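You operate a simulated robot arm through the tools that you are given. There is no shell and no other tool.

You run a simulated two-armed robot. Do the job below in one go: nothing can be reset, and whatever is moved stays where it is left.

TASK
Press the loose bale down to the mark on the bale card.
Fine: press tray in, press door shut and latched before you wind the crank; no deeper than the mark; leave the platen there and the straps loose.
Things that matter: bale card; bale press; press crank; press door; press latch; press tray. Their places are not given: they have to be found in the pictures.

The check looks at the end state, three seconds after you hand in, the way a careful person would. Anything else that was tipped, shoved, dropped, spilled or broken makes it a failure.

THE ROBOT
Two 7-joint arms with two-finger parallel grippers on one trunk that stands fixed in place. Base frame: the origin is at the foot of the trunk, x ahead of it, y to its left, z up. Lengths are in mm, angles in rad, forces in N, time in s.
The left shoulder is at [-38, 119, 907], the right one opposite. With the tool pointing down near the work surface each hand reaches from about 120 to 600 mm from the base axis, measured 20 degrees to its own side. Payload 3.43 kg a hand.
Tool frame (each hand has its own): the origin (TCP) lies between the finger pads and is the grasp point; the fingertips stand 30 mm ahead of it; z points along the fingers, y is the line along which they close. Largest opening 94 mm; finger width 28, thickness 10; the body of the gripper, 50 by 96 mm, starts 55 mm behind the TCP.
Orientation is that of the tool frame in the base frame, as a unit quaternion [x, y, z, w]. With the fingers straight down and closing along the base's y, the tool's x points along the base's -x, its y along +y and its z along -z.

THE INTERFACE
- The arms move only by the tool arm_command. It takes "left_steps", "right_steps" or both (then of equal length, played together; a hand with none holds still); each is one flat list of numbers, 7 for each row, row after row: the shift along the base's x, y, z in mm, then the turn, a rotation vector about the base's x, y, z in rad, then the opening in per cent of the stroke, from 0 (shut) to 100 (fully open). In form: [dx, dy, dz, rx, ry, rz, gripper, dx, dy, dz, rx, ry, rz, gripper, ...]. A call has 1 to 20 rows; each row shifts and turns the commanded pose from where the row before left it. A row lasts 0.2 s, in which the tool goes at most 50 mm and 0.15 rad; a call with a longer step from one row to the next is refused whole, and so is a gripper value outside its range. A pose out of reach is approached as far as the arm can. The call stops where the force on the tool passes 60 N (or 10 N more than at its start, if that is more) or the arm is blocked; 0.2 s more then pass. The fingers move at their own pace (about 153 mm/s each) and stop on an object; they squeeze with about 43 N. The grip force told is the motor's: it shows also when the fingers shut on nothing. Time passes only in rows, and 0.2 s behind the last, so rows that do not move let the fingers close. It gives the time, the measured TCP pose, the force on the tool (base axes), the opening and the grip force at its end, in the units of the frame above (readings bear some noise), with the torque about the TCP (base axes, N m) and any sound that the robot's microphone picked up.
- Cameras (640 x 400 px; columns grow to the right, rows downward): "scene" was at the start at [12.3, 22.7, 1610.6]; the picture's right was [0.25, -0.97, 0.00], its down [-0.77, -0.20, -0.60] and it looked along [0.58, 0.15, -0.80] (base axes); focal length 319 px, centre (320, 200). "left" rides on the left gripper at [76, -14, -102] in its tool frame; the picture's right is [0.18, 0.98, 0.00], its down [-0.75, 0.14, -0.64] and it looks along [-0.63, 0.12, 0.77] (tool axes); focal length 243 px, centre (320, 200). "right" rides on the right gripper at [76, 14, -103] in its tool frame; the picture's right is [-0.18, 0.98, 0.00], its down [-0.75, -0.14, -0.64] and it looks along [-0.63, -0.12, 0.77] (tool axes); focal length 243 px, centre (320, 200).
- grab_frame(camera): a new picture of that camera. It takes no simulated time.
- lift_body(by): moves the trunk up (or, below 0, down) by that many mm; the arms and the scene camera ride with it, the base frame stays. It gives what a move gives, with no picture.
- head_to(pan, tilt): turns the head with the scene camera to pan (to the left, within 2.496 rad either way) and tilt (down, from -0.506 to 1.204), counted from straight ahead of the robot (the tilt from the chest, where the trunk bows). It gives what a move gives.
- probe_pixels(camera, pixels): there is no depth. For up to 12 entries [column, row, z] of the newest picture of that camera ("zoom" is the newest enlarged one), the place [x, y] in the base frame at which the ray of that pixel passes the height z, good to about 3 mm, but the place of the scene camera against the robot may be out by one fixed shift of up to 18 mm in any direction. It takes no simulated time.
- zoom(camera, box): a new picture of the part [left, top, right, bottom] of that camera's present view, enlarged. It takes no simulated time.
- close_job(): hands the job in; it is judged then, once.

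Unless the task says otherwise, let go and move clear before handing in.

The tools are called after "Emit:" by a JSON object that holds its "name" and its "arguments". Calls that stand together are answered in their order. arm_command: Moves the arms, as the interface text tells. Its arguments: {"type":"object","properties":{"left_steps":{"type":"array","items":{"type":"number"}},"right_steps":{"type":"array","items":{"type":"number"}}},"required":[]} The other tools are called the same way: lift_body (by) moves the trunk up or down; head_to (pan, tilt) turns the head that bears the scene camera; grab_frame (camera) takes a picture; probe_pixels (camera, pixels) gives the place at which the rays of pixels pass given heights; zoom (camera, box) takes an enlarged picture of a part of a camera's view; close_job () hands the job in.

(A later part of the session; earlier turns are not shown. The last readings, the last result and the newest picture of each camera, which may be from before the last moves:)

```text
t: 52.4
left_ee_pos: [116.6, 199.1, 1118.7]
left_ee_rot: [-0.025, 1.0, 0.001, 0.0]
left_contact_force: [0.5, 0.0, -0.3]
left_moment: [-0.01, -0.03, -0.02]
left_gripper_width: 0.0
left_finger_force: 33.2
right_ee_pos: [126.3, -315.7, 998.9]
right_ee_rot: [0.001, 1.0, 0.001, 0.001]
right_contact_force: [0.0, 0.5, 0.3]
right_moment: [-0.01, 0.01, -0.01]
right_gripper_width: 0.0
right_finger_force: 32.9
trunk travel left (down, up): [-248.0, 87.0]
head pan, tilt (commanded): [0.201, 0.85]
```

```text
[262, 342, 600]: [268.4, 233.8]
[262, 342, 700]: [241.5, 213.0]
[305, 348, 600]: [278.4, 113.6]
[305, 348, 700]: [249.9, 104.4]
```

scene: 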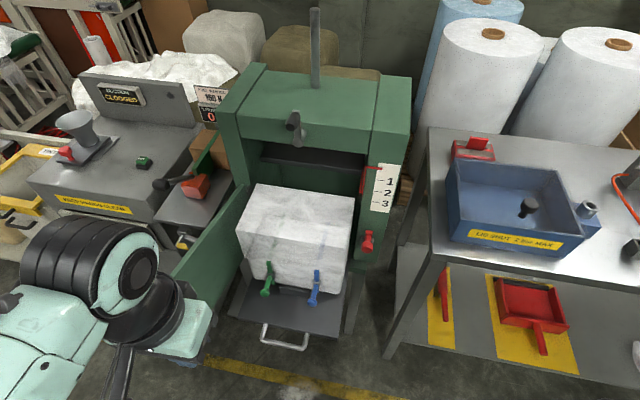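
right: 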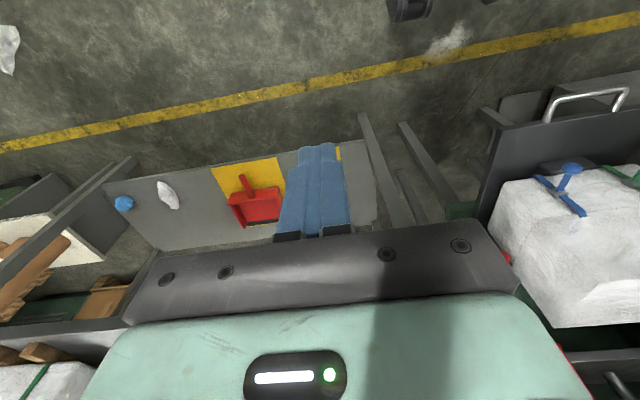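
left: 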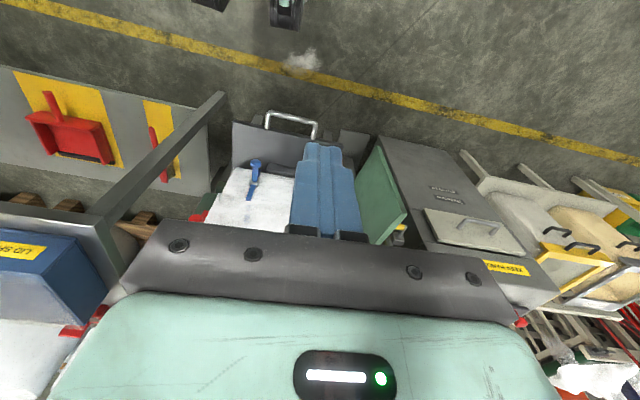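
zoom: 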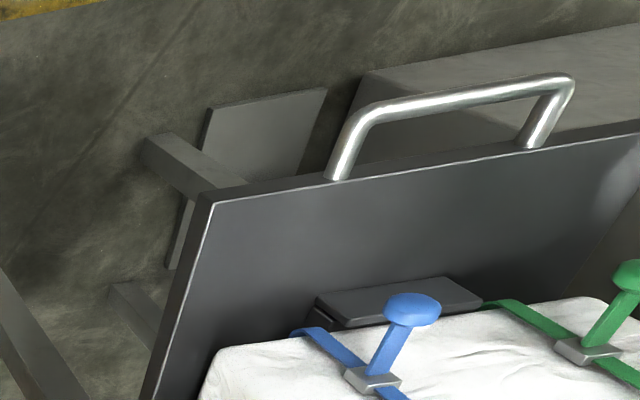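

Triangulation puts the tray squarely along x: front edge x≈324, handle bar at x≈280, y 109–230, z≈628. I'll bring the closed left hand down in front of the bar's middle at about (200, 170, 640).

Emit:
{"name": "arm_command", "arguments": {"left_steps": [7, -2.5, -40, 0, 0, -0.05, 0, 7, -2.5, -40, 0, 0, 0, 0, 7, -2.5, -40, 0, 0, 0, 0, 7, -2.5, -40, 0, 0, 0, 0, 7, -2.5, -40, 0, 0, 0, 0, 7, -2.5, -40, 0, 0, 0, 0, 7, -2.5, -40, 0, 0, 0, 0, 7, -2.5, -40, 0, 0, 0, 0, 7, -2.5, -40, 0, 0, 0, 0, 7, -2.5, -40, 0, 0, 0, 0, 7, -2.5, -40, 0, 0, 0, 0, 7, -2.5, -40, 0, 0, 0, 0, 0, 0, 0, 0, 0, 0, 0]}}

Emit:
{"name": "grab_frame", "arguments": {"camera": "left"}}

Emit:
{"name": "grab_frame", "arguments": {"camera": "scene"}}

Emit:
{"name": "grab_frame", "arguments": {"camera": "right"}}

```text
t: 55.2
left_ee_pos: [200.2, 169.9, 639.9]
left_ee_rot: [0.0, 1.0, 0.0, 0.0]
left_contact_force: [0.0, 0.9, -1.1]
left_moment: [0.01, 0.0, 0.0]
left_gripper_width: 0.0
left_finger_force: 33.3
right_ee_pos: [126.2, -314.2, 998.2]
right_ee_rot: [0.0, 1.0, 0.0, 0.0]
right_contact_force: [-0.5, -0.5, 0.9]
right_moment: [0.0, 0.01, 0.01]
right_gripper_width: 0.0
right_finger_force: 33.0
trunk travel left (down, up): [-248.0, 87.0]
head pan, tilt (commanded): [0.201, 0.85]
```

```text
taken
```

left: 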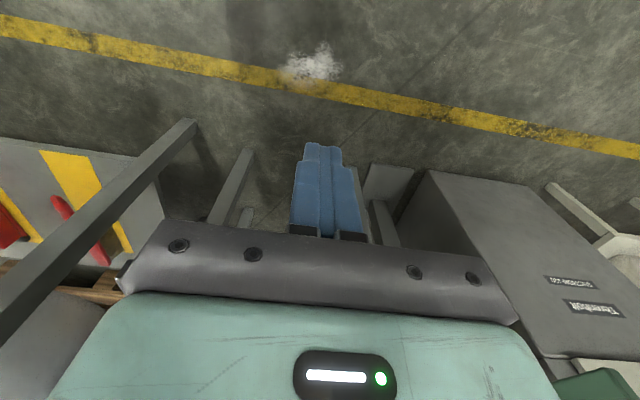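

```text
taken
```

scene: 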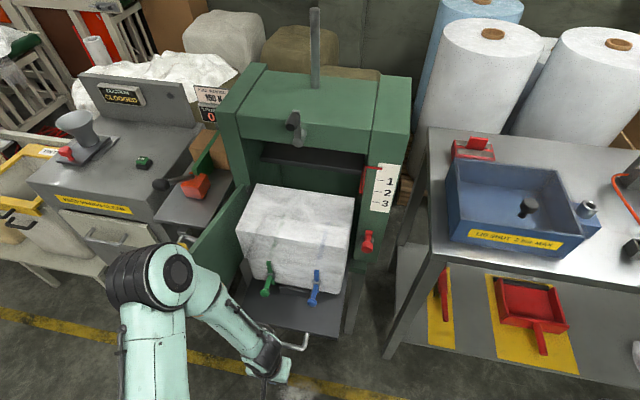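

```text
taken
```

right: 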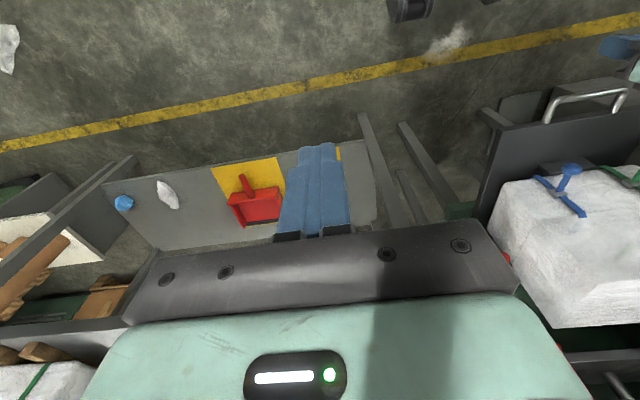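

The hand is in position ahead of the handle bar, but the left elbow shows near (165,275), close to the open door's free edge. I'll check how much room the elbow has before pushing.

Emit:
{"name": "probe_pixels", "arguments": {"camera": "scene", "pixels": [[165, 275, 800], [165, 275, 900], [165, 275, 1000], [195, 255, 895], [110, 260, 900], [190, 320, 640]]}}

Emit:
{"name": "zoom", "arguments": {"camera": "scene", "box": [80, 180, 340, 400]}}

```text
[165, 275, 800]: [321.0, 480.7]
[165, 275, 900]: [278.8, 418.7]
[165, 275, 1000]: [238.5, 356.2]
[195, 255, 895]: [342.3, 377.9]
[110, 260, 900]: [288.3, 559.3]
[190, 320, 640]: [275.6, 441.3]
```

```text
1.82 times, centred on (210, 290) of scene
```

zoom: 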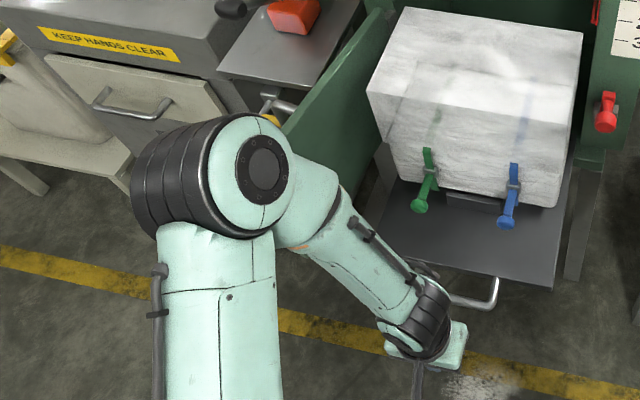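

The left elbow seems to ride about 100 mm above the door top, which is tight. I'll raise the trunk fully so the elbow gets higher, then lower the hand back to bar height.

Emit:
{"name": "lift_body", "arguments": {"by": 87}}

Emit:
{"name": "arm_command", "arguments": {"left_steps": [0, 0, -35, 0, 0, 0, 0, 0, 0, -35, 0, 0, 0, 0, 10, 0, -32, 0, 0, 0, 0, 10, 0, 0, 0, 0, 0, 0, 10, 0, 0, 0, 0, 0, 0, 0, 0, 0, 0, 0, 0, 0]}}

Emit:
{"name": "grab_frame", "arguments": {"camera": "scene"}}

Emit:
{"name": "zoom", "arguments": {"camera": "scene", "box": [80, 180, 340, 400]}}

```text
t: 56.4
left_ee_pos: [200.7, 171.4, 725.1]
left_ee_rot: [0.0, 1.0, -0.001, 0.001]
left_contact_force: [-0.3, -0.7, 0.0]
left_moment: [0.01, -0.04, 0.01]
left_gripper_width: 0.1
left_finger_force: 33.1
right_ee_pos: [125.5, -314.0, 1087.4]
right_ee_rot: [-0.001, 1.0, 0.0, 0.0]
right_contact_force: [0.2, 0.0, -0.1]
right_moment: [0.01, -0.01, -0.02]
right_gripper_width: 0.0
right_finger_force: 33.4
trunk travel left (down, up): [-335.0, 0.0]
head pan, tilt (commanded): [0.201, 0.85]
```

```text
t: 57.8
left_ee_pos: [232.4, 172.9, 624.4]
left_ee_rot: [0.0, 1.0, 0.0, 0.0]
left_contact_force: [-0.3, 0.4, 0.8]
left_moment: [-0.01, 0.02, 0.01]
left_gripper_width: 0.2
left_finger_force: 32.9
right_ee_pos: [127.4, -314.1, 1086.7]
right_ee_rot: [-0.001, 1.0, 0.001, 0.0]
right_contact_force: [0.0, -1.1, 0.0]
right_moment: [-0.04, -0.03, 0.03]
right_gripper_width: 0.4
right_finger_force: 32.8
trunk travel left (down, up): [-335.0, 0.0]
head pan, tilt (commanded): [0.201, 0.85]
```

```text
taken
```

scene: 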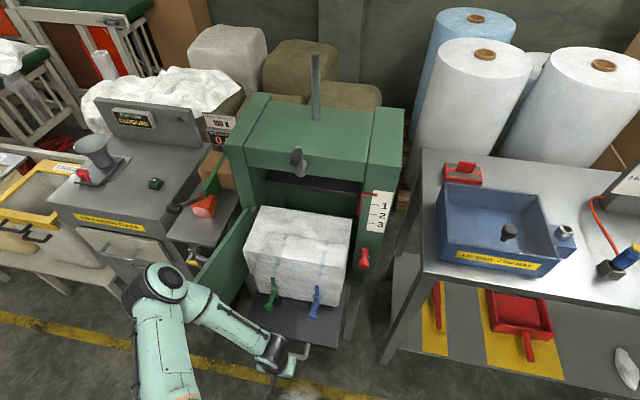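

```text
1.82 times, centred on (210, 290) of scene
```

zoom: 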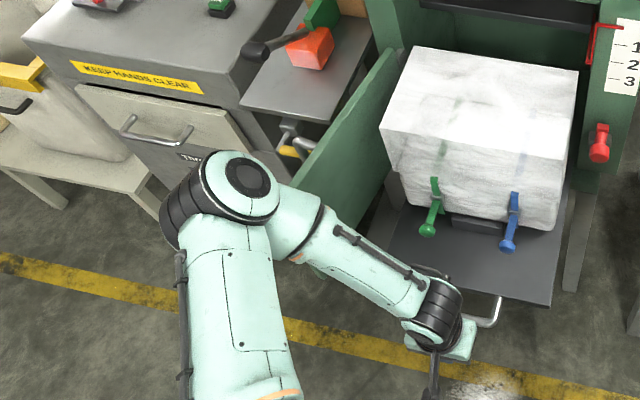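

The left elbow and forearm would sweep into the open door if I pushed with this arm. I'll retreat the left hand upward and use the right arm instead, whose elbow stays over the free side.

Emit:
{"name": "arm_command", "arguments": {"left_steps": [-12, 0, 45, 0, 0, 0, 0, -12, 0, 45, 0, 0, 0, 0, -12, 5, 45, 0, 0, 0, 0, -12, 10, 45, 0, 0, 0, 0, -12, 10, 45, 0, 0, 0, 0, -12, 15, 45, 0, 0, 0, 0, -12, 15, 45, 0, 0, 0, 0, -12, 15, 45, 0, 0, 0, 0, -10, 20, 40, 0, 0, 0, 0, -10, 20, 40, 0, 0, 0, 0, 0, 20, 20, 0, 0, 0, 0, 0, 20, 20, 0, 0, 0, 0, 0, 20, 0, 0, 0, 0, 0, 0, 20, 0, 0, 0, 0, 0]}}

Emit:
{"name": "arm_command", "arguments": {"right_steps": [0, 40, 0, 0, 0, 0, 0, 0, 40, 0, 0, 0, 0, 0, 0, 40, 0, 0, 0, 0, 0, 5, 40, 0, 0, 0, 0, 0, 5, 40, -10, 0, 0, 0, 0, 5, 40, -20, 0, 0, 0, 0, 5, 40, -20, 0, 0, 0, 0, 5, 40, -20, 0, 0, 0, 0, 5, 40, -20, 0, 0, 0, 0, 5, 40, -20, 0, 0, 0, 0, 5, 30, -30, 0, 0, 0, 0, 5, 20, -40, 0, 0, 0, 0, 5, 10, -45, 0, 0, 0, 0, 5, 0, -45, 0, 0, 0, 0, 5, 0, -45, 0, 0, 0, 0]}}

Emit:
{"name": "grab_frame", "arguments": {"camera": "scene"}}

Emit:
{"name": "grab_frame", "arguments": {"camera": "right"}}

```text
t: 60.8
left_ee_pos: [177.9, 369.2, 1092.0]
left_ee_rot: [0.0, 1.0, 0.0, 0.0]
left_contact_force: [0.4, 0.6, 0.2]
left_moment: [-0.03, -0.01, -0.01]
left_gripper_width: 0.1
left_finger_force: 32.8
left hand out of reach, approached as far as the arm can: row 3, 4, 5, 6
right_ee_pos: [126.4, -313.5, 1085.5]
right_ee_rot: [0.0, 1.0, 0.001, 0.001]
right_contact_force: [-0.1, 0.1, 0.0]
right_moment: [-0.03, 0.01, -0.04]
right_gripper_width: 0.0
right_finger_force: 33.4
trunk travel left (down, up): [-335.0, 0.0]
head pan, tilt (commanded): [0.201, 0.85]
```

```text
t: 64.0
left_ee_pos: [176.0, 368.0, 1093.3]
left_ee_rot: [0.001, 1.0, -0.001, 0.0]
left_contact_force: [0.0, 0.2, 0.1]
left_moment: [-0.01, 0.02, 0.0]
left_gripper_width: 0.0
left_finger_force: 33.2
right_ee_pos: [194.5, 145.9, 771.4]
right_ee_rot: [0.006, 1.0, 0.004, 0.005]
right_contact_force: [42.3, 3.4, 16.1]
right_moment: [-0.16, 6.46, -0.73]
right_gripper_width: 0.1
right_finger_force: 32.6
trunk travel left (down, up): [-335.0, 0.0]
head pan, tilt (commanded): [0.201, 0.85]
```

```text
taken
```

scene: 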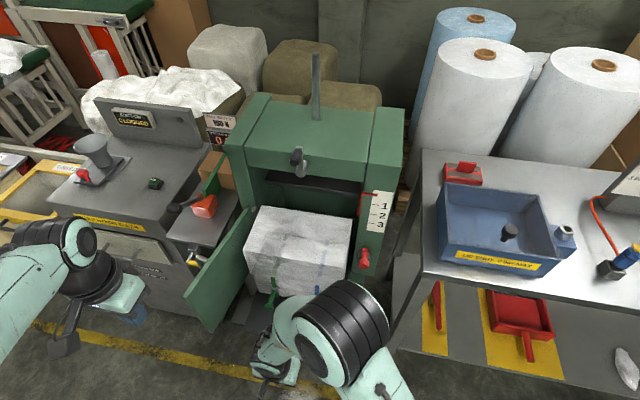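

```text
taken
```

right: 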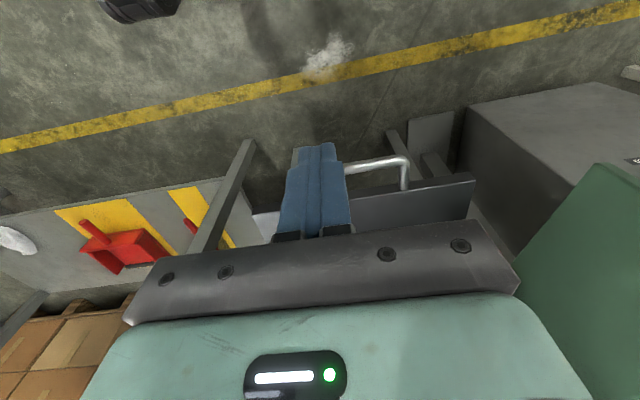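

The right hand feels a 42 N push in +x with a moment, so its rear side is touching something, probably the robot's own body. I'll ease forward, away from it, and re-read.

Emit:
{"name": "arm_command", "arguments": {"right_steps": [15, 0, 0, 0, 0, 0, 0, 15, 0, 0, 0, 0, 0, 0, 0, 0, 0, 0, 0, 0, 0]}}

Emit:
{"name": "head_to", "arguments": {"pan": 0.3, "tilt": 1.2}}

Emit:
{"name": "grab_frame", "arguments": {"camera": "scene"}}

```text
t: 64.8
left_ee_pos: [175.5, 367.8, 1093.6]
left_ee_rot: [0.0, 1.0, 0.0, 0.0]
left_contact_force: [0.1, -0.3, -0.4]
left_moment: [-0.01, 0.02, 0.02]
left_gripper_width: 0.2
left_finger_force: 32.6
right_ee_pos: [217.0, 146.2, 770.0]
right_ee_rot: [0.0, 1.0, 0.001, 0.0]
right_contact_force: [-0.6, -0.2, -0.2]
right_moment: [0.03, 0.01, 0.0]
right_gripper_width: 0.1
right_finger_force: 33.5
trunk travel left (down, up): [-335.0, 0.0]
head pan, tilt (commanded): [0.201, 0.85]
```

```text
t: 65.6
left_ee_pos: [176.1, 368.4, 1093.2]
left_ee_rot: [-0.001, 1.0, 0.0, 0.001]
left_contact_force: [-0.6, -0.6, -0.4]
left_moment: [0.01, 0.0, 0.03]
left_gripper_width: 0.1
left_finger_force: 32.9
right_ee_pos: [217.4, 145.6, 771.8]
right_ee_rot: [-0.001, 1.0, 0.0, 0.001]
right_contact_force: [-0.8, 0.0, -0.7]
right_moment: [-0.02, -0.01, 0.0]
right_gripper_width: 0.1
right_finger_force: 33.0
trunk travel left (down, up): [-335.0, 0.0]
head pan, tilt (commanded): [0.3, 1.201]
```

```text
taken
```

scene: 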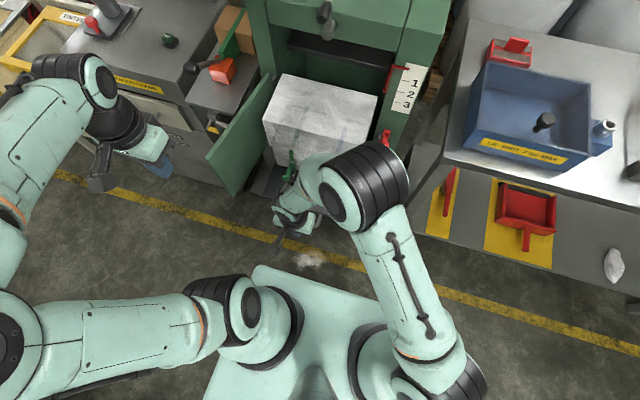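

Contact is gone (force near zero). The right elbow shows at (365,190); I'll check where it lies relative to the press before pushing.

Emit:
{"name": "probe_pixels", "arguments": {"camera": "scene", "pixels": [[365, 190, 900], [365, 190, 1000], [365, 190, 1100], [365, 190, 1200], [320, 50, 1000], [320, 50, 1100], [440, 60, 1000], [440, 60, 1100], [440, 60, 1200]]}}

Emit:
{"name": "zoom", "arguments": {"camera": "scene", "box": [230, 0, 470, 260]}}

```text
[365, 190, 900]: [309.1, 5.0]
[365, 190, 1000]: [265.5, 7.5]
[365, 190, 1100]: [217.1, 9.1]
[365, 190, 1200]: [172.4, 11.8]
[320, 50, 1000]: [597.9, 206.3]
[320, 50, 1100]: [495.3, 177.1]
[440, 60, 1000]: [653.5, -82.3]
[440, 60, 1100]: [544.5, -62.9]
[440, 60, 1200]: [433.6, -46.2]
```

```text
1.54 times, centred on (350, 130) of scene
```

zoom: 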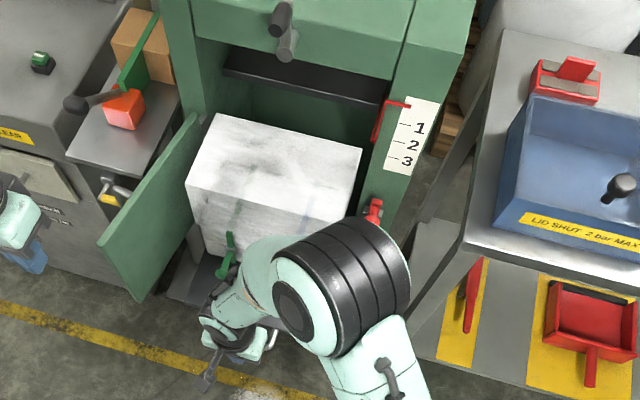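

The right elbow sits around x≈220–270 and will stay well clear of the press front. I'll lower the right hand to bar height ahead of the handle.

Emit:
{"name": "arm_command", "arguments": {"right_steps": [5, 0, -30, 0, 0, 0, 0, 5, 4, -40, 0, 0, 0, 0, 0, 0, -40, 0, 0, 0, 0, 0, 0, -35, 0, 0, 0, 0, 0, 0, 0, 0, 0, 0, 0]}}

Emit:
{"name": "grab_frame", "arguments": {"camera": "right"}}

Emit:
{"name": "grab_frame", "arguments": {"camera": "scene"}}

```text
t: 66.8
left_ee_pos: [176.1, 368.6, 1092.6]
left_ee_rot: [0.0, 1.0, -0.001, 0.0]
left_contact_force: [-0.7, -0.5, 0.3]
left_moment: [0.0, 0.02, 0.0]
left_gripper_width: 0.1
left_finger_force: 33.6
right_ee_pos: [227.5, 149.3, 624.6]
right_ee_rot: [0.0, 1.0, 0.001, 0.001]
right_contact_force: [-0.3, -0.5, 0.0]
right_moment: [-0.01, 0.0, -0.02]
right_gripper_width: 0.0
right_finger_force: 33.3
trunk travel left (down, up): [-335.0, 0.0]
head pan, tilt (commanded): [0.3, 1.201]
```

```text
taken
```

right: 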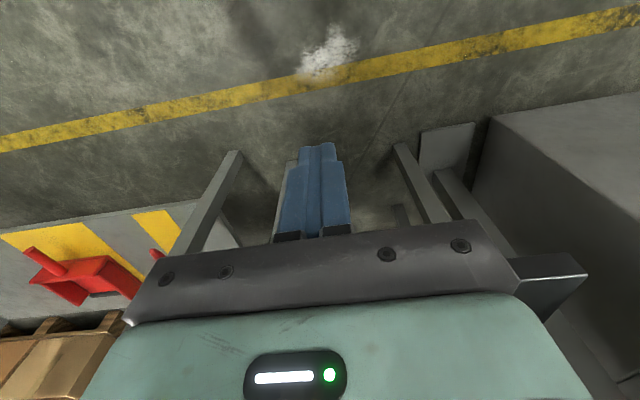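

```text
taken
```

scene: 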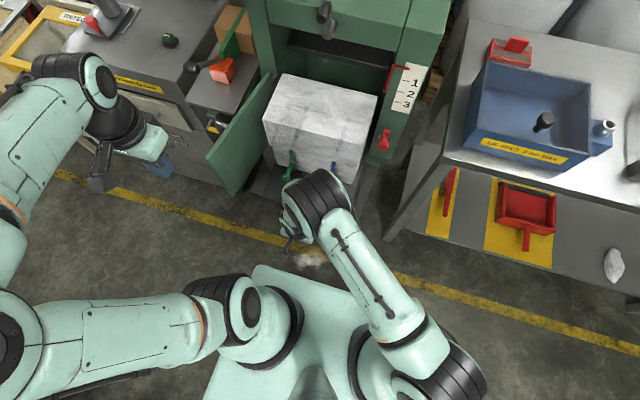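

The hand is at bar height with no contact. I'll push forward now in short rows, expecting contact near TCP x≈260.

Emit:
{"name": "arm_command", "arguments": {"right_steps": [10, 0, 0, 0, 0, 0, 0, 10, 0, 0, 0, 0, 0, 0, 10, 0, 0, 0, 0, 0, 0, 10, 0, 0, 0, 0, 0, 0, 10, 0, 0, 0, 0, 0, 0, 10, 0, 0, 0, 0, 0, 0, 10, 0, 0, 0, 0, 0, 0]}}

Emit:
{"name": "grab_frame", "arguments": {"camera": "scene"}}

Emit:
{"name": "grab_frame", "arguments": {"camera": "right"}}

```text
t: 68.4
left_ee_pos: [176.7, 367.4, 1094.0]
left_ee_rot: [-0.001, 1.0, -0.001, 0.0]
left_contact_force: [0.2, 0.1, -0.6]
left_moment: [-0.02, 0.0, 0.04]
left_gripper_width: 0.0
left_finger_force: 32.7
right_ee_pos: [297.3, 149.1, 626.3]
right_ee_rot: [0.0, 1.0, 0.0, 0.001]
right_contact_force: [0.3, 0.0, -0.3]
right_moment: [0.03, 0.02, 0.03]
right_gripper_width: 0.0
right_finger_force: 32.8
trunk travel left (down, up): [-335.0, 0.0]
head pan, tilt (commanded): [0.3, 1.201]
```

```text
taken
```

scene: 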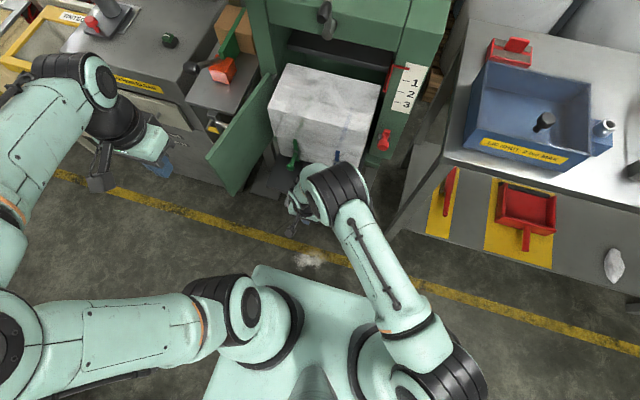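

```text
taken
```

right: 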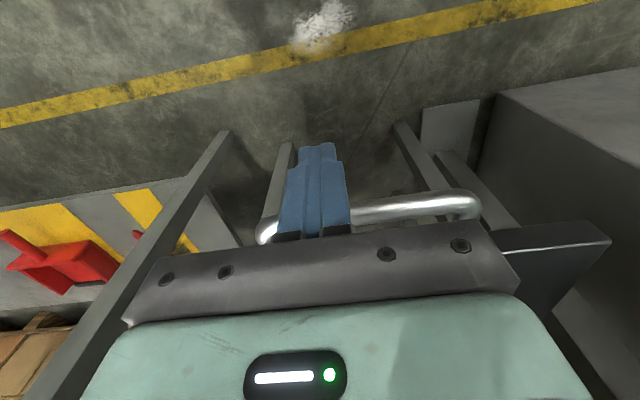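

The tray is moving with the push: the bale shifted inward and the bar lies against the fingers at (400,210). I'll keep pushing until it stops.

Emit:
{"name": "arm_command", "arguments": {"right_steps": [12, 0, 0, 0, 0, 0, 0, 12, 0, 0, 0, 0, 0, 0, 12, 0, 0, 0, 0, 0, 0, 12, 0, 0, 0, 0, 0, 0, 12, 0, 0, 0, 0, 0, 0, 12, 0, 0, 0, 0, 0, 0, 12, 0, 0, 0, 0, 0, 0, 12, 0, 0, 0, 0, 0, 0]}}

Emit:
{"name": "grab_frame", "arguments": {"camera": "scene"}}

```text
t: 70.2
left_ee_pos: [175.6, 368.5, 1093.9]
left_ee_rot: [0.0, 1.0, 0.0, -0.001]
left_contact_force: [-0.3, -0.6, -0.4]
left_moment: [0.02, 0.01, 0.02]
left_gripper_width: 0.2
left_finger_force: 32.7
right_ee_pos: [394.6, 148.4, 626.3]
right_ee_rot: [0.001, 1.0, -0.001, 0.001]
right_contact_force: [-0.8, -0.7, -0.4]
right_moment: [-0.01, -0.01, -0.01]
right_gripper_width: 0.0
right_finger_force: 33.1
trunk travel left (down, up): [-335.0, 0.0]
head pan, tilt (commanded): [0.3, 1.201]
```

```text
taken
```

scene: 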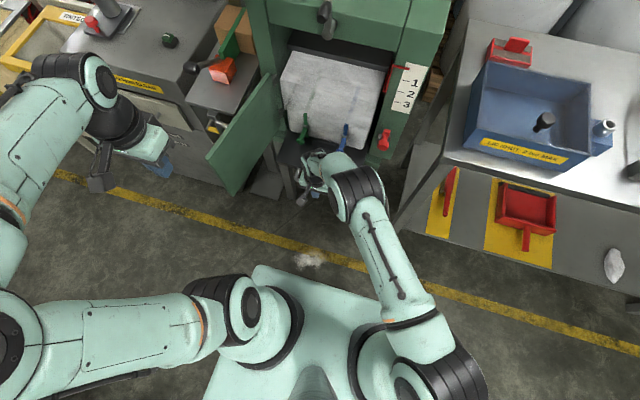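

The bale keeps sliding in and the force is low. I'll continue.

Emit:
{"name": "arm_command", "arguments": {"right_steps": [12, 0, 0, 0, 0, 0, 0, 12, 0, 0, 0, 0, 0, 0, 12, 0, 0, 0, 0, 0, 0, 12, 0, 0, 0, 0, 0, 0, 12, 0, 0, 0, 0, 0, 0]}}

Emit:
{"name": "grab_frame", "arguments": {"camera": "scene"}}

Emit:
{"name": "grab_frame", "arguments": {"camera": "right"}}

```text
t: 71.4
left_ee_pos: [175.8, 368.4, 1091.9]
left_ee_rot: [0.0, 1.0, 0.001, 0.0]
left_contact_force: [-0.9, 0.1, 0.2]
left_moment: [0.0, 0.02, -0.02]
left_gripper_width: 0.0
left_finger_force: 32.9
right_ee_pos: [453.3, 148.2, 625.8]
right_ee_rot: [0.0, 1.0, 0.0, 0.001]
right_contact_force: [0.3, -0.2, 0.2]
right_moment: [-0.01, 0.0, -0.02]
right_gripper_width: 0.1
right_finger_force: 33.0
trunk travel left (down, up): [-335.0, 0.0]
head pan, tilt (commanded): [0.3, 1.201]
```

```text
taken
```

scene: 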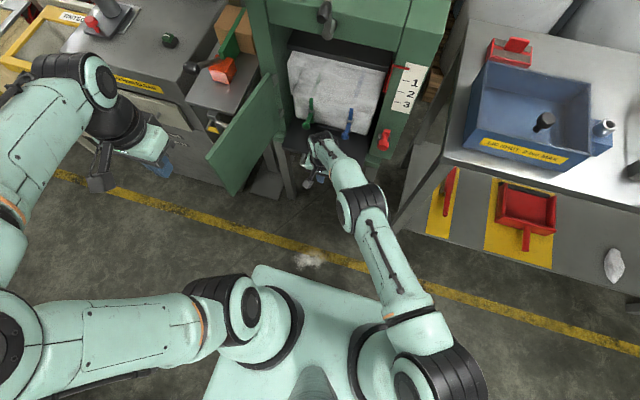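

```text
taken
```

right: 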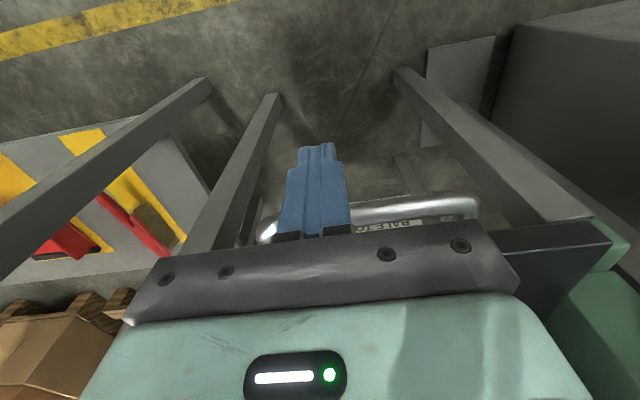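

The card is now just visible past the bar at (390,222), and my fingertips (z≈596) pass above it. I'll raise the hand slightly for margin and continue to the end stop.

Emit:
{"name": "arm_command", "arguments": {"right_steps": [0, 0, 8, 0, 0, 0, 0, 10, 0, 0, 0, 0, 0, 0, 10, 0, 0, 0, 0, 0, 0, 10, 0, 0, 0, 0, 0, 0]}}

Emit:
{"name": "grab_frame", "arguments": {"camera": "right"}}

Emit:
{"name": "grab_frame", "arguments": {"camera": "scene"}}

Emit:
{"name": "zoom", "arguments": {"camera": "scene", "box": [240, 20, 440, 200]}}

```text
t: 72.4
left_ee_pos: [176.3, 368.4, 1093.6]
left_ee_rot: [0.0, 1.0, 0.0, 0.0]
left_contact_force: [0.2, 0.4, -0.1]
left_moment: [0.0, 0.01, 0.02]
left_gripper_width: 0.1
left_finger_force: 33.0
right_ee_pos: [470.4, 141.2, 636.0]
right_ee_rot: [0.0, 1.0, 0.001, 0.001]
right_contact_force: [-2.3, 0.9, 0.6]
right_moment: [0.01, 0.01, 0.01]
right_gripper_width: 0.0
right_finger_force: 32.8
right hand out of reach, approached as far as the arm can: row 3, 4
trunk travel left (down, up): [-335.0, 0.0]
head pan, tilt (commanded): [0.3, 1.201]
```

```text
taken
```

right: 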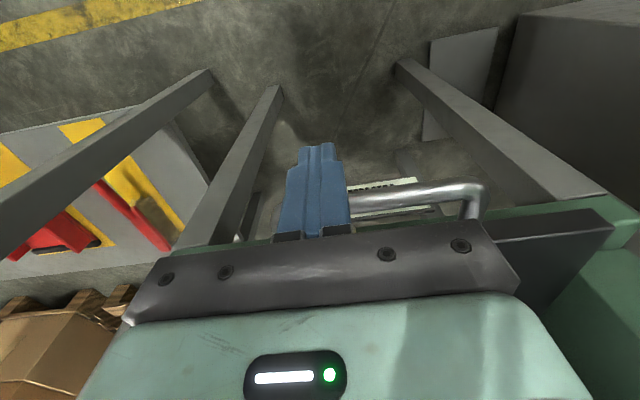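

```text
taken
```

scene: 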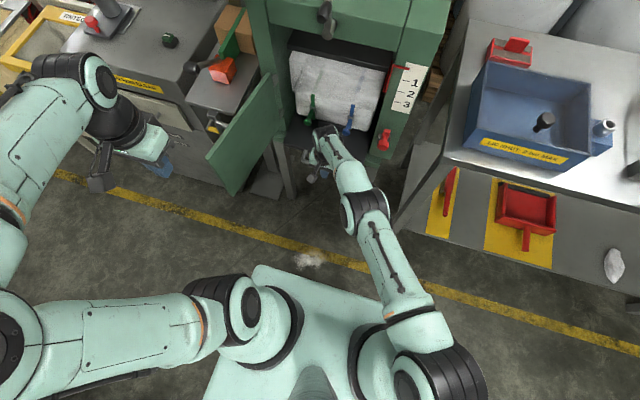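

```text
2.22 times, centred on (340, 110) of scene
```

zoom: 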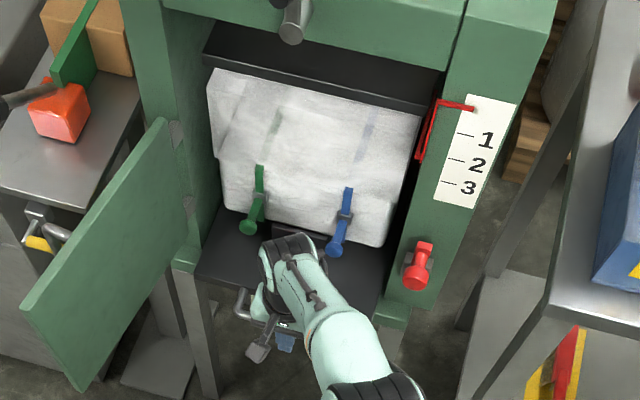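

The arm ran out of reach at x≈470 with the tool straight down; the tray front is now near x≈534. I'll pitch the fingers forward about the TCP to gain reach, then go on pushing gently.

Emit:
{"name": "arm_command", "arguments": {"right_steps": [-5, 4, 0, 0, -0.14, 0, 0, 0, 4, 0, 0, -0.14, 0, 0, 0, 0, 0, 0, -0.14, 0, 0, 0, 0, 0, 0, -0.14, 0, 0, 0, 0, 0, 0, 0, 0, 0]}}

Emit:
{"name": "arm_command", "arguments": {"right_steps": [8, 0, 0, 0, 0, 0, 0, 8, 0, 0, 0, 0, 0, 0, 8, 0, 0, 0, 0, 0, 0]}}

Emit:
{"name": "grab_frame", "arguments": {"camera": "right"}}

Emit:
{"name": "grab_frame", "arguments": {"camera": "scene"}}

```text
t: 73.6
left_ee_pos: [175.7, 370.0, 1092.2]
left_ee_rot: [0.001, 1.0, 0.0, 0.0]
left_contact_force: [0.2, -0.4, 0.9]
left_moment: [0.01, 0.0, 0.01]
left_gripper_width: 0.0
left_finger_force: 33.1
right_ee_pos: [465.0, 150.2, 635.6]
right_ee_rot: [0.001, 0.961, -0.001, 0.278]
right_contact_force: [-3.0, -0.5, -2.5]
right_moment: [0.0, 0.12, -0.01]
right_gripper_width: 0.2
right_finger_force: 33.4
trunk travel left (down, up): [-335.0, 0.0]
head pan, tilt (commanded): [0.3, 1.201]
```

```text
t: 74.4
left_ee_pos: [175.3, 368.2, 1092.7]
left_ee_rot: [0.0, 1.0, 0.0, 0.0]
left_contact_force: [-0.3, -0.8, 0.4]
left_moment: [0.0, -0.03, 0.04]
left_gripper_width: 0.0
left_finger_force: 33.1
right_ee_pos: [485.1, 149.8, 632.2]
right_ee_rot: [0.0, 0.962, -0.001, 0.274]
right_contact_force: [-17.5, 2.2, -4.6]
right_moment: [0.04, 0.27, 0.05]
right_gripper_width: 0.1
right_finger_force: 32.8
trunk travel left (down, up): [-335.0, 0.0]
head pan, tilt (commanded): [0.3, 1.201]
```

```text
taken
```

right: 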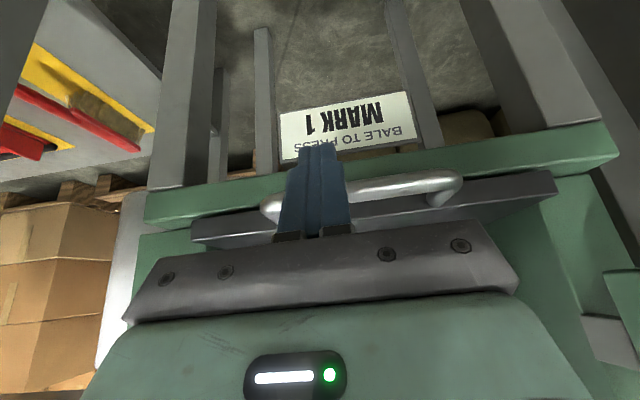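

```text
taken
```

scene: 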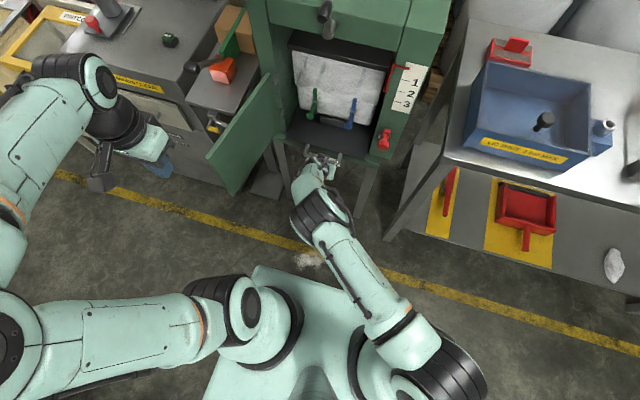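

The force rose to 17.5 N, so the tray may be at its stop, but the fingertips appear close to the card. I'll zoom in before pressing further.

Emit:
{"name": "zoom", "arguments": {"camera": "right", "box": [180, 80, 500, 260]}}

Emit:
{"name": "zoom", "arguments": {"camera": "scene", "box": [240, 20, 440, 200]}}

Emit:
{"name": "probe_pixels", "arguments": {"camera": "right", "pixels": [[283, 160, 550], [283, 160, 580], [283, 160, 600], [417, 138, 550], [417, 138, 580], [417, 138, 600], [280, 114, 540], [408, 93, 540], [195, 235, 628], [552, 183, 628]]}}

```text
2.00 times, centred on (340, 170) of right
```

zoom: 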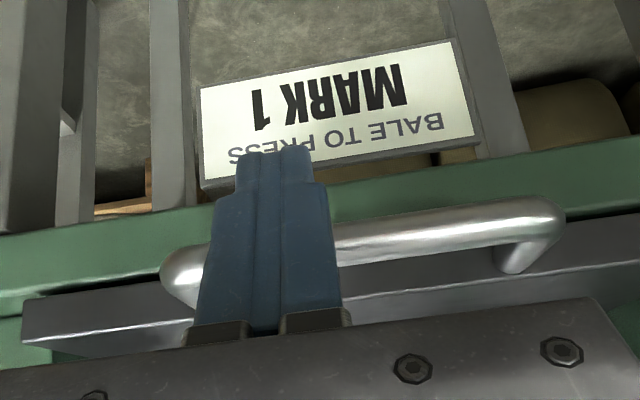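

```text
2.22 times, centred on (340, 110) of scene
```

zoom: 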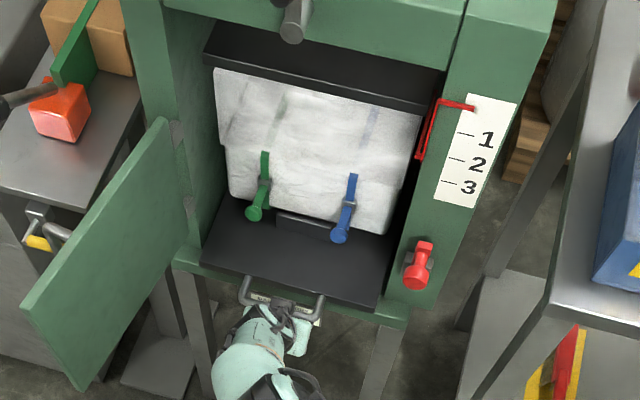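

```text
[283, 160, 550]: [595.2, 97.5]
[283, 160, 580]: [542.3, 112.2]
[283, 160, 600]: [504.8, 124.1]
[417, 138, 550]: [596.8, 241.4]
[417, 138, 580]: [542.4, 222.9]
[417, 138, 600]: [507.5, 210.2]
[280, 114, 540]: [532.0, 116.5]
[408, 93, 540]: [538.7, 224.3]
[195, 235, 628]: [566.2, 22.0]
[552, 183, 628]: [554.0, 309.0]
```

The card hangs at x≈540, z 540–580, below my fingertips (z≈606), so they aren't touching it. The tray front (x≈555) looks flush with the green bed. I'll press slightly more to confirm the stop.

Emit:
{"name": "arm_command", "arguments": {"right_steps": [4, 0, 0, 0, 0, 0, 0, 4, 0, 0, 0, 0, 0, 0, 3, 0, 0, 0, 0, 0, 0, 0, 0, 0, 0, 0, 0, 0]}}

Emit:
{"name": "zoom", "arguments": {"camera": "scene", "box": [240, 20, 440, 200]}}

```text
t: 75.5
left_ee_pos: [178.0, 367.5, 1094.2]
left_ee_rot: [0.0, 1.0, 0.0, 0.001]
left_contact_force: [-0.5, -0.5, -0.2]
left_moment: [0.01, 0.06, 0.01]
left_gripper_width: 0.1
left_finger_force: 32.9
right_ee_pos: [489.9, 149.8, 623.8]
right_ee_rot: [0.001, 0.965, -0.005, 0.263]
right_contact_force: [-18.8, 1.8, -4.1]
right_moment: [0.0, 0.08, 0.02]
right_gripper_width: 0.0
right_finger_force: 32.9
trunk travel left (down, up): [-335.0, 0.0]
head pan, tilt (commanded): [0.3, 1.201]
stopped in row 4 (right hand): the force on the tool passed its limit at 60 N (the readings are from after the stop); the commanded pose is now the measured one
```

```text
2.22 times, centred on (340, 110) of scene
```

zoom: 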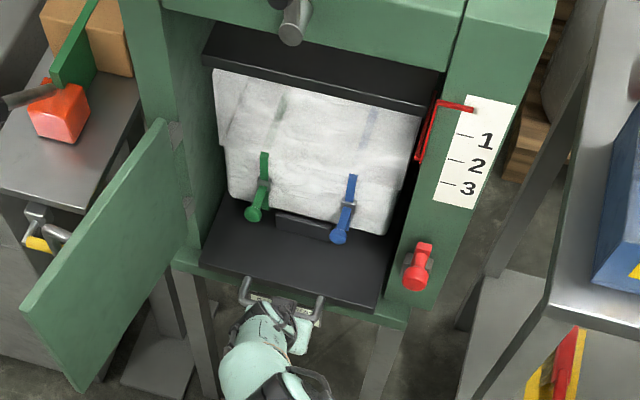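

The force limit tripped with the tray not moving further, so the tray is fully in. I'll back the right hand off the handle and raise it clear, then look at the door with the left wrist camera.

Emit:
{"name": "arm_command", "arguments": {"right_steps": [-15, 0, 5, 0, 0, 0, 0, -30, 0, 0, 0, 0, 0, 0, -40, -5, 0, 0, 0.14, 0, 0, -40, -15, 10, 0, 0.14, 0, 0, -35, -25, 20, 0, 0.14, 0, 0, -10, -30, 35, 0, 0.12, 0, 0, 0, -30, 40, 0, 0, 0, 0, 0, -35, 35, 0, 0, 0, 0, 0, -40, 30, 0, 0, 0, 0, 0, -40, 30, 0, 0, 0, 0, 0, -40, 30, 0, 0, 0, 0, 0, -40, 30, 0, 0, 0, 0, 0, -40, 30, 0, 0, 0, 0]}}

Emit:
{"name": "arm_command", "arguments": {"left_steps": [20, 10, 20, 0, 0, 0, 0, 20, 10, 20, 0, 0, 0, 0, 20, 10, 20, 0, 0, 0, 0, 0, 0, 0, 0, 0, 0, 0]}}

Emit:
{"name": "grab_frame", "arguments": {"camera": "left"}}

Emit:
{"name": "grab_frame", "arguments": {"camera": "scene"}}

```text
t: 78.3
left_ee_pos: [176.3, 368.2, 1094.3]
left_ee_rot: [0.0, 1.0, 0.0, -0.001]
left_contact_force: [0.4, -0.6, 0.9]
left_moment: [0.01, 0.0, -0.02]
left_gripper_width: 0.0
left_finger_force: 33.4
right_ee_pos: [319.7, -193.1, 922.9]
right_ee_rot: [0.0, 1.0, -0.003, -0.001]
right_contact_force: [-0.2, -1.0, -0.7]
right_moment: [-0.03, -0.04, 0.02]
right_gripper_width: 0.0
right_finger_force: 33.0
trunk travel left (down, up): [-335.0, 0.0]
head pan, tilt (commanded): [0.3, 1.201]
```

```text
t: 79.3
left_ee_pos: [236.1, 400.0, 1153.8]
left_ee_rot: [0.0, 1.0, 0.0, 0.0]
left_contact_force: [-0.1, 0.2, -0.3]
left_moment: [0.01, -0.02, 0.0]
left_gripper_width: 0.0
left_finger_force: 32.4
right_ee_pos: [321.3, -191.6, 922.5]
right_ee_rot: [0.0, 1.0, -0.003, 0.0]
right_contact_force: [-0.5, -0.3, 0.1]
right_moment: [0.0, -0.02, 0.0]
right_gripper_width: 0.0
right_finger_force: 32.9
trunk travel left (down, up): [-335.0, 0.0]
head pan, tilt (commanded): [0.3, 1.201]
```

```text
taken
```

left: 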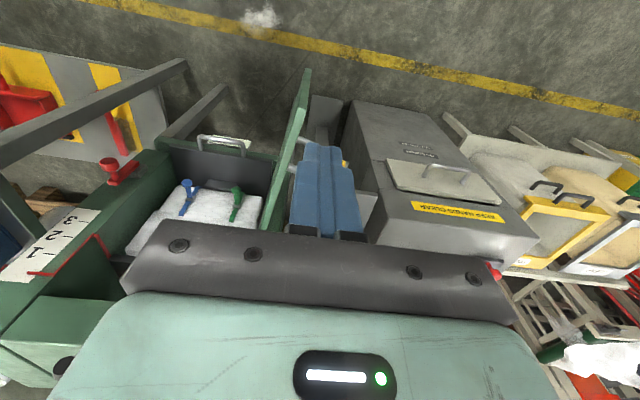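

```text
taken
```

scene: 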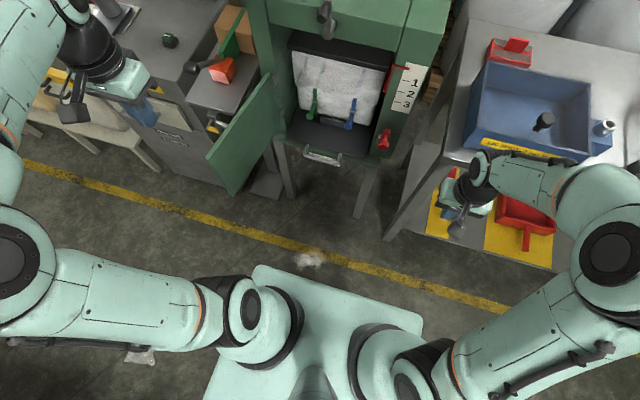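

The tray is in and both hands are clear. I'll enlarge the left view of the door (top edge along (308,70)–(270,225)) and get the right view for the latch.

Emit:
{"name": "zoom", "arguments": {"camera": "left", "box": [180, 50, 420, 250]}}

Emit:
{"name": "zoom", "arguments": {"camera": "left", "box": [0, 130, 240, 290]}}

Emit:
{"name": "grab_frame", "arguments": {"camera": "right"}}

Emit:
{"name": "zoom", "arguments": {"camera": "scene", "box": [190, 0, 440, 210]}}

```text
2.00 times, centred on (300, 150) of left
```

zoom: 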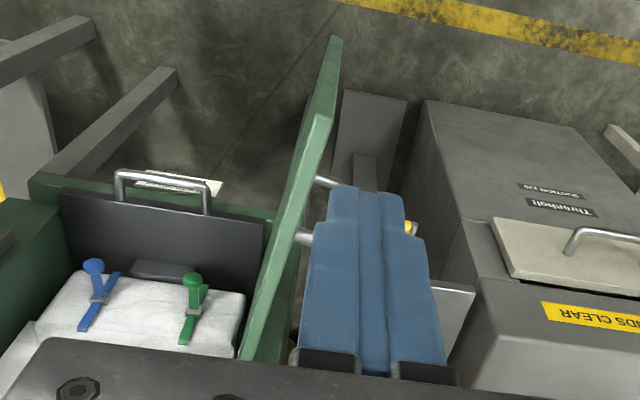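

```text
2.50 times, centred on (120, 210) of left
```

zoom: 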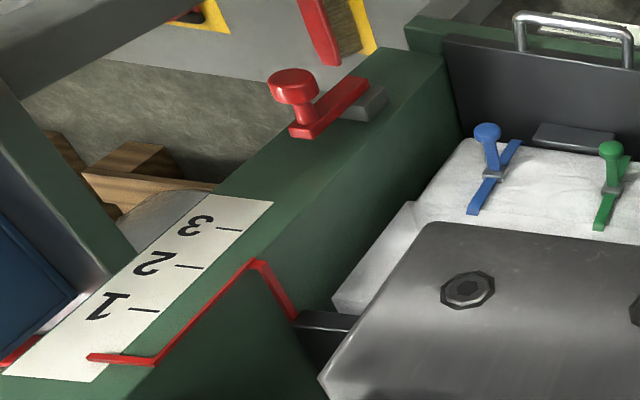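

```text
taken
```

right: 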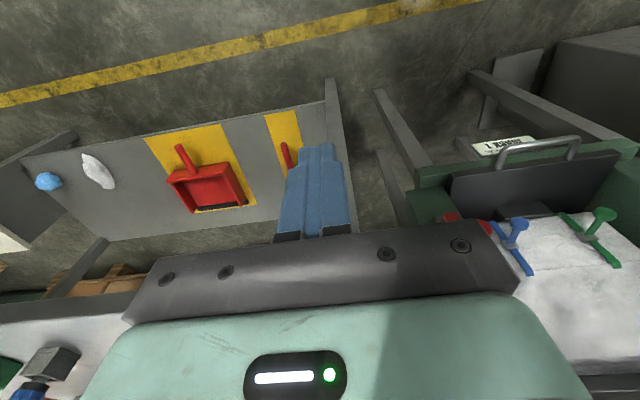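

```text
1.90 times, centred on (315, 105) of scene
```

zoom: 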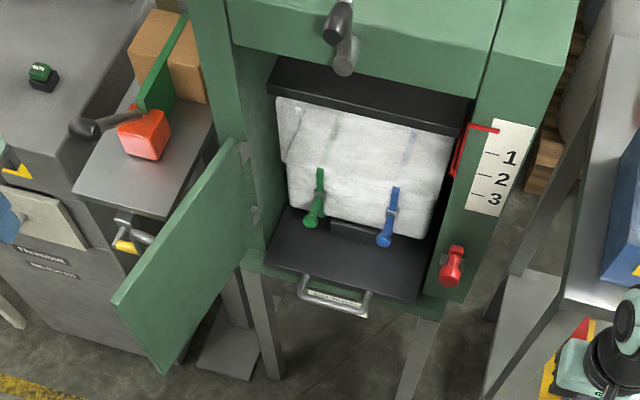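

I'll probe the door's top edge, free edge and hinge end in the left view, plus the neighbouring machine's nearest corners.

Emit:
{"name": "probe_pixels", "arguments": {"camera": "left", "pixels": [[301, 107.5, 870], [301, 107.5, 900], [308.5, 69, 640], [308.5, 69, 660], [262.5, 230, 870], [262.5, 230, 900], [352, 100, 600], [352, 100, 0], [386, 160, 800], [383, 250, 900], [293, 165, 850], [305, 140, 800]]}}

Emit:
{"name": "probe_pixels", "arguments": {"camera": "scene", "pixels": [[272, 72, 890], [206, 157, 890], [236, 196, 640], [280, 140, 640], [228, 165, 800], [320, 12, 1050]]}}

```text
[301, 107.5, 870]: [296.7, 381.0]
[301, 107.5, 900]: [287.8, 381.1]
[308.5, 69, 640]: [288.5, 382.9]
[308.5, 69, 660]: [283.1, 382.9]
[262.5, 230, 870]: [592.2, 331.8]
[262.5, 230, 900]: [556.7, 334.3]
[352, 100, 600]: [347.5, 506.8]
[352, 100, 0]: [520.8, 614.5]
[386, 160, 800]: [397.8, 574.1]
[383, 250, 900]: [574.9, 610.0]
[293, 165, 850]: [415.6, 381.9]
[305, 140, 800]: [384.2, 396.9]
```

```text
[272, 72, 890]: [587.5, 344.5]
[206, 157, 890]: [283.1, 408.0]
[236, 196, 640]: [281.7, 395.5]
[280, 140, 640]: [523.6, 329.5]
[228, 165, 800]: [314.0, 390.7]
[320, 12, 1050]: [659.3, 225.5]
```

The door's free edge is near (289, 382) from z≈640 to ≈895, the hinge near (575, 334), and the handle sits farther in than 80 mm from the free edge. I'll bring the closed left fingers down behind the door's outer face near the free edge, at (330, 432, 860), with the gripper body above the door top.

Emit:
{"name": "arm_command", "arguments": {"left_steps": [31, 11, 0, 0, 0, 0, 0, 31, 11, 0, 0, 0, 0, 0, 32, 10, 0, 0, 0, 0, 0, 0, 0, -42, 0, 0, 0, 0, 0, 0, -42, 0, 0, 0, 0, 0, 0, -42, 0, 0, 0, 0, 0, 0, 0, 0, 0, 0, 0]}}

Emit:
{"name": "grab_frame", "arguments": {"camera": "left"}}

Emit:
{"name": "grab_frame", "arguments": {"camera": "scene"}}

```text
t: 80.9
left_ee_pos: [328.2, 429.8, 1026.7]
left_ee_rot: [0.0, 1.0, 0.0, 0.0]
left_contact_force: [0.2, -0.4, -0.1]
left_moment: [0.04, 0.0, -0.01]
left_gripper_width: 0.0
left_finger_force: 32.6
right_ee_pos: [321.2, -191.8, 923.0]
right_ee_rot: [0.0, 1.0, -0.002, -0.001]
right_contact_force: [0.0, -0.2, 0.0]
right_moment: [0.01, -0.03, 0.0]
right_gripper_width: 0.0
right_finger_force: 33.5
trunk travel left (down, up): [-335.0, 0.0]
head pan, tilt (commanded): [0.3, 1.201]
```

```text
taken
```

left: 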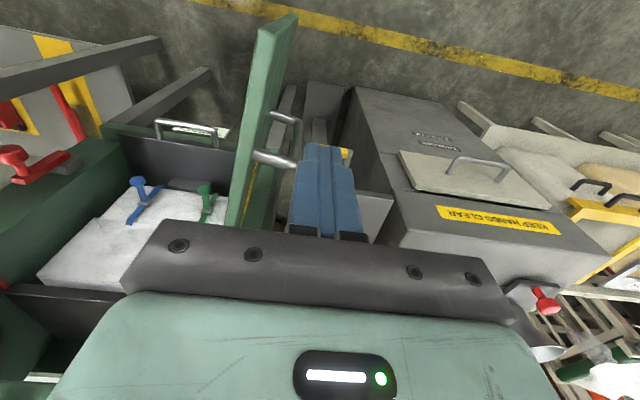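

```text
taken
```

scene: 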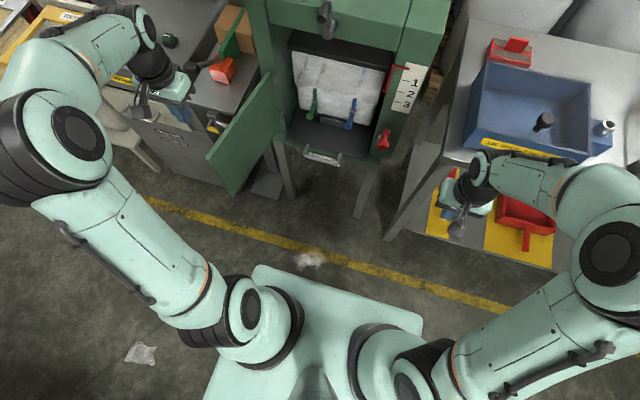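

The hand is at z≈1027 on the door's outer side. I'll zoom in to see where the handle and the neighbouring bench lie before descending.

Emit:
{"name": "zoom", "arguments": {"camera": "left", "box": [200, 0, 440, 240]}}

Emit:
{"name": "probe_pixels", "arguments": {"camera": "left", "pixels": [[264, 30, 890], [272, 18, 890], [295, 18, 650], [236, 180, 890], [298, 118, 760], [292, 160, 860], [260, 152, 860], [345, 152, 700], [395, 200, 700], [342, 90, 600]]}}

```text
1.67 times, centred on (320, 120) of left
```

zoom: 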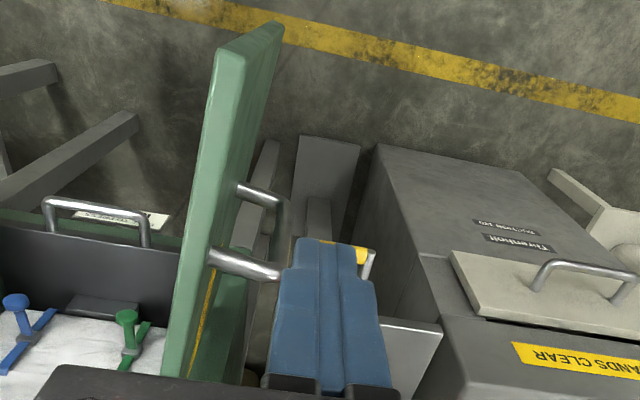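

```text
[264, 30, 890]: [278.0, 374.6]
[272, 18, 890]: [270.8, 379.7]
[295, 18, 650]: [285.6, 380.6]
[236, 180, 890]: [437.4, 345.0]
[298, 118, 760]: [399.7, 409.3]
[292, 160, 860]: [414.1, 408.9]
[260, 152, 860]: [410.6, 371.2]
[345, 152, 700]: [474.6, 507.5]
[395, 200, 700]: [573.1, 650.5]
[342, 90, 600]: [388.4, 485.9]
```

The handle sits at about x≈405, so fingers at x≈328 clear it. I'll check the strap bench's front edge in the scene view before lowering further.

Emit:
{"name": "zoom", "arguments": {"camera": "scene", "box": [100, 20, 340, 210]}}

Emit:
{"name": "probe_pixels", "arguments": {"camera": "scene", "pixels": [[190, 110, 850], [225, 128, 850], [190, 110, 900], [225, 128, 900], [213, 125, 800]]}}

```text
2.11 times, centred on (220, 115) of scene
```

zoom: 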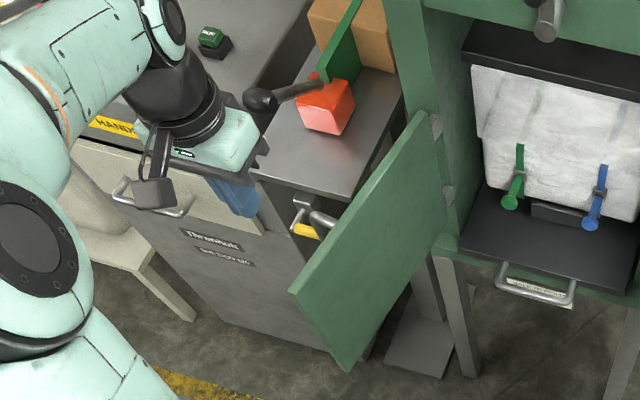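

```text
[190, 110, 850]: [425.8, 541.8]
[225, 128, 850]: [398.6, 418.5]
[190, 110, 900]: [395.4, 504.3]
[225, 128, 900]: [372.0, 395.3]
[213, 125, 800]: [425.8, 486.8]
```

The bench front edge is around x≈420+, clear of my hand at x≈328. I'll descend to z≈860.

Emit:
{"name": "arm_command", "arguments": {"left_steps": [0, 0, -42, 0, 0, 0, 0, 0, 0, -42, 0, 0, 0, 0, 0, 0, -42, 0, 0, 0, 0, 0, 0, -40, 0, 0, 0, 0, 0, 0, 0, 0, 0, 0, 0]}}

Emit:
{"name": "grab_frame", "arguments": {"camera": "left"}}

Emit:
{"name": "zoom", "arguments": {"camera": "scene", "box": [100, 20, 340, 210]}}

```text
t: 82.0
left_ee_pos: [329.6, 431.7, 873.0]
left_ee_rot: [0.002, 1.0, 0.002, 0.002]
left_contact_force: [-5.5, 0.6, 13.2]
left_moment: [-0.62, 0.09, -0.28]
left_gripper_width: 0.0
left_finger_force: 32.9
right_ee_pos: [319.8, -191.3, 922.1]
right_ee_rot: [-0.002, 1.0, -0.002, 0.0]
right_contact_force: [0.6, 0.0, -0.3]
right_moment: [-0.05, -0.01, 0.05]
right_gripper_width: 0.1
right_finger_force: 32.8
trunk travel left (down, up): [-335.0, 0.0]
head pan, tilt (commanded): [0.3, 1.201]
stopped in row 5 (left hand): the force on the tool passed its limit at 84 N (the readings are from after the stop); the commanded pose is now the measured one
```

```text
taken
```

left: 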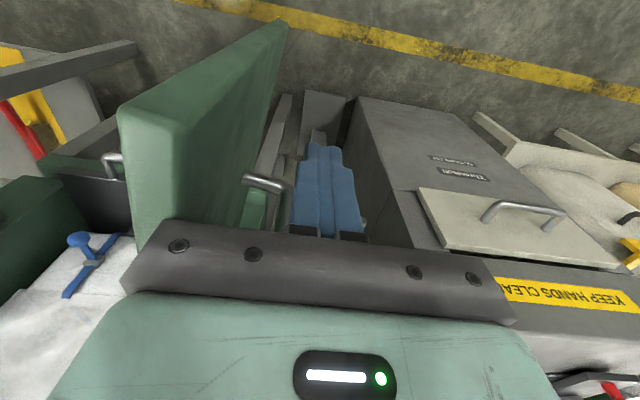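

```text
2.11 times, centred on (220, 115) of scene
```

zoom: 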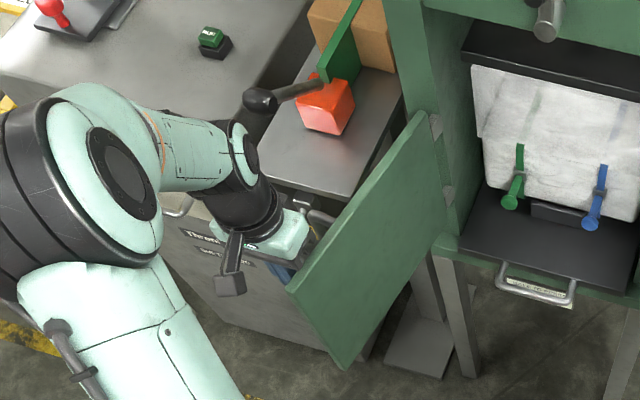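

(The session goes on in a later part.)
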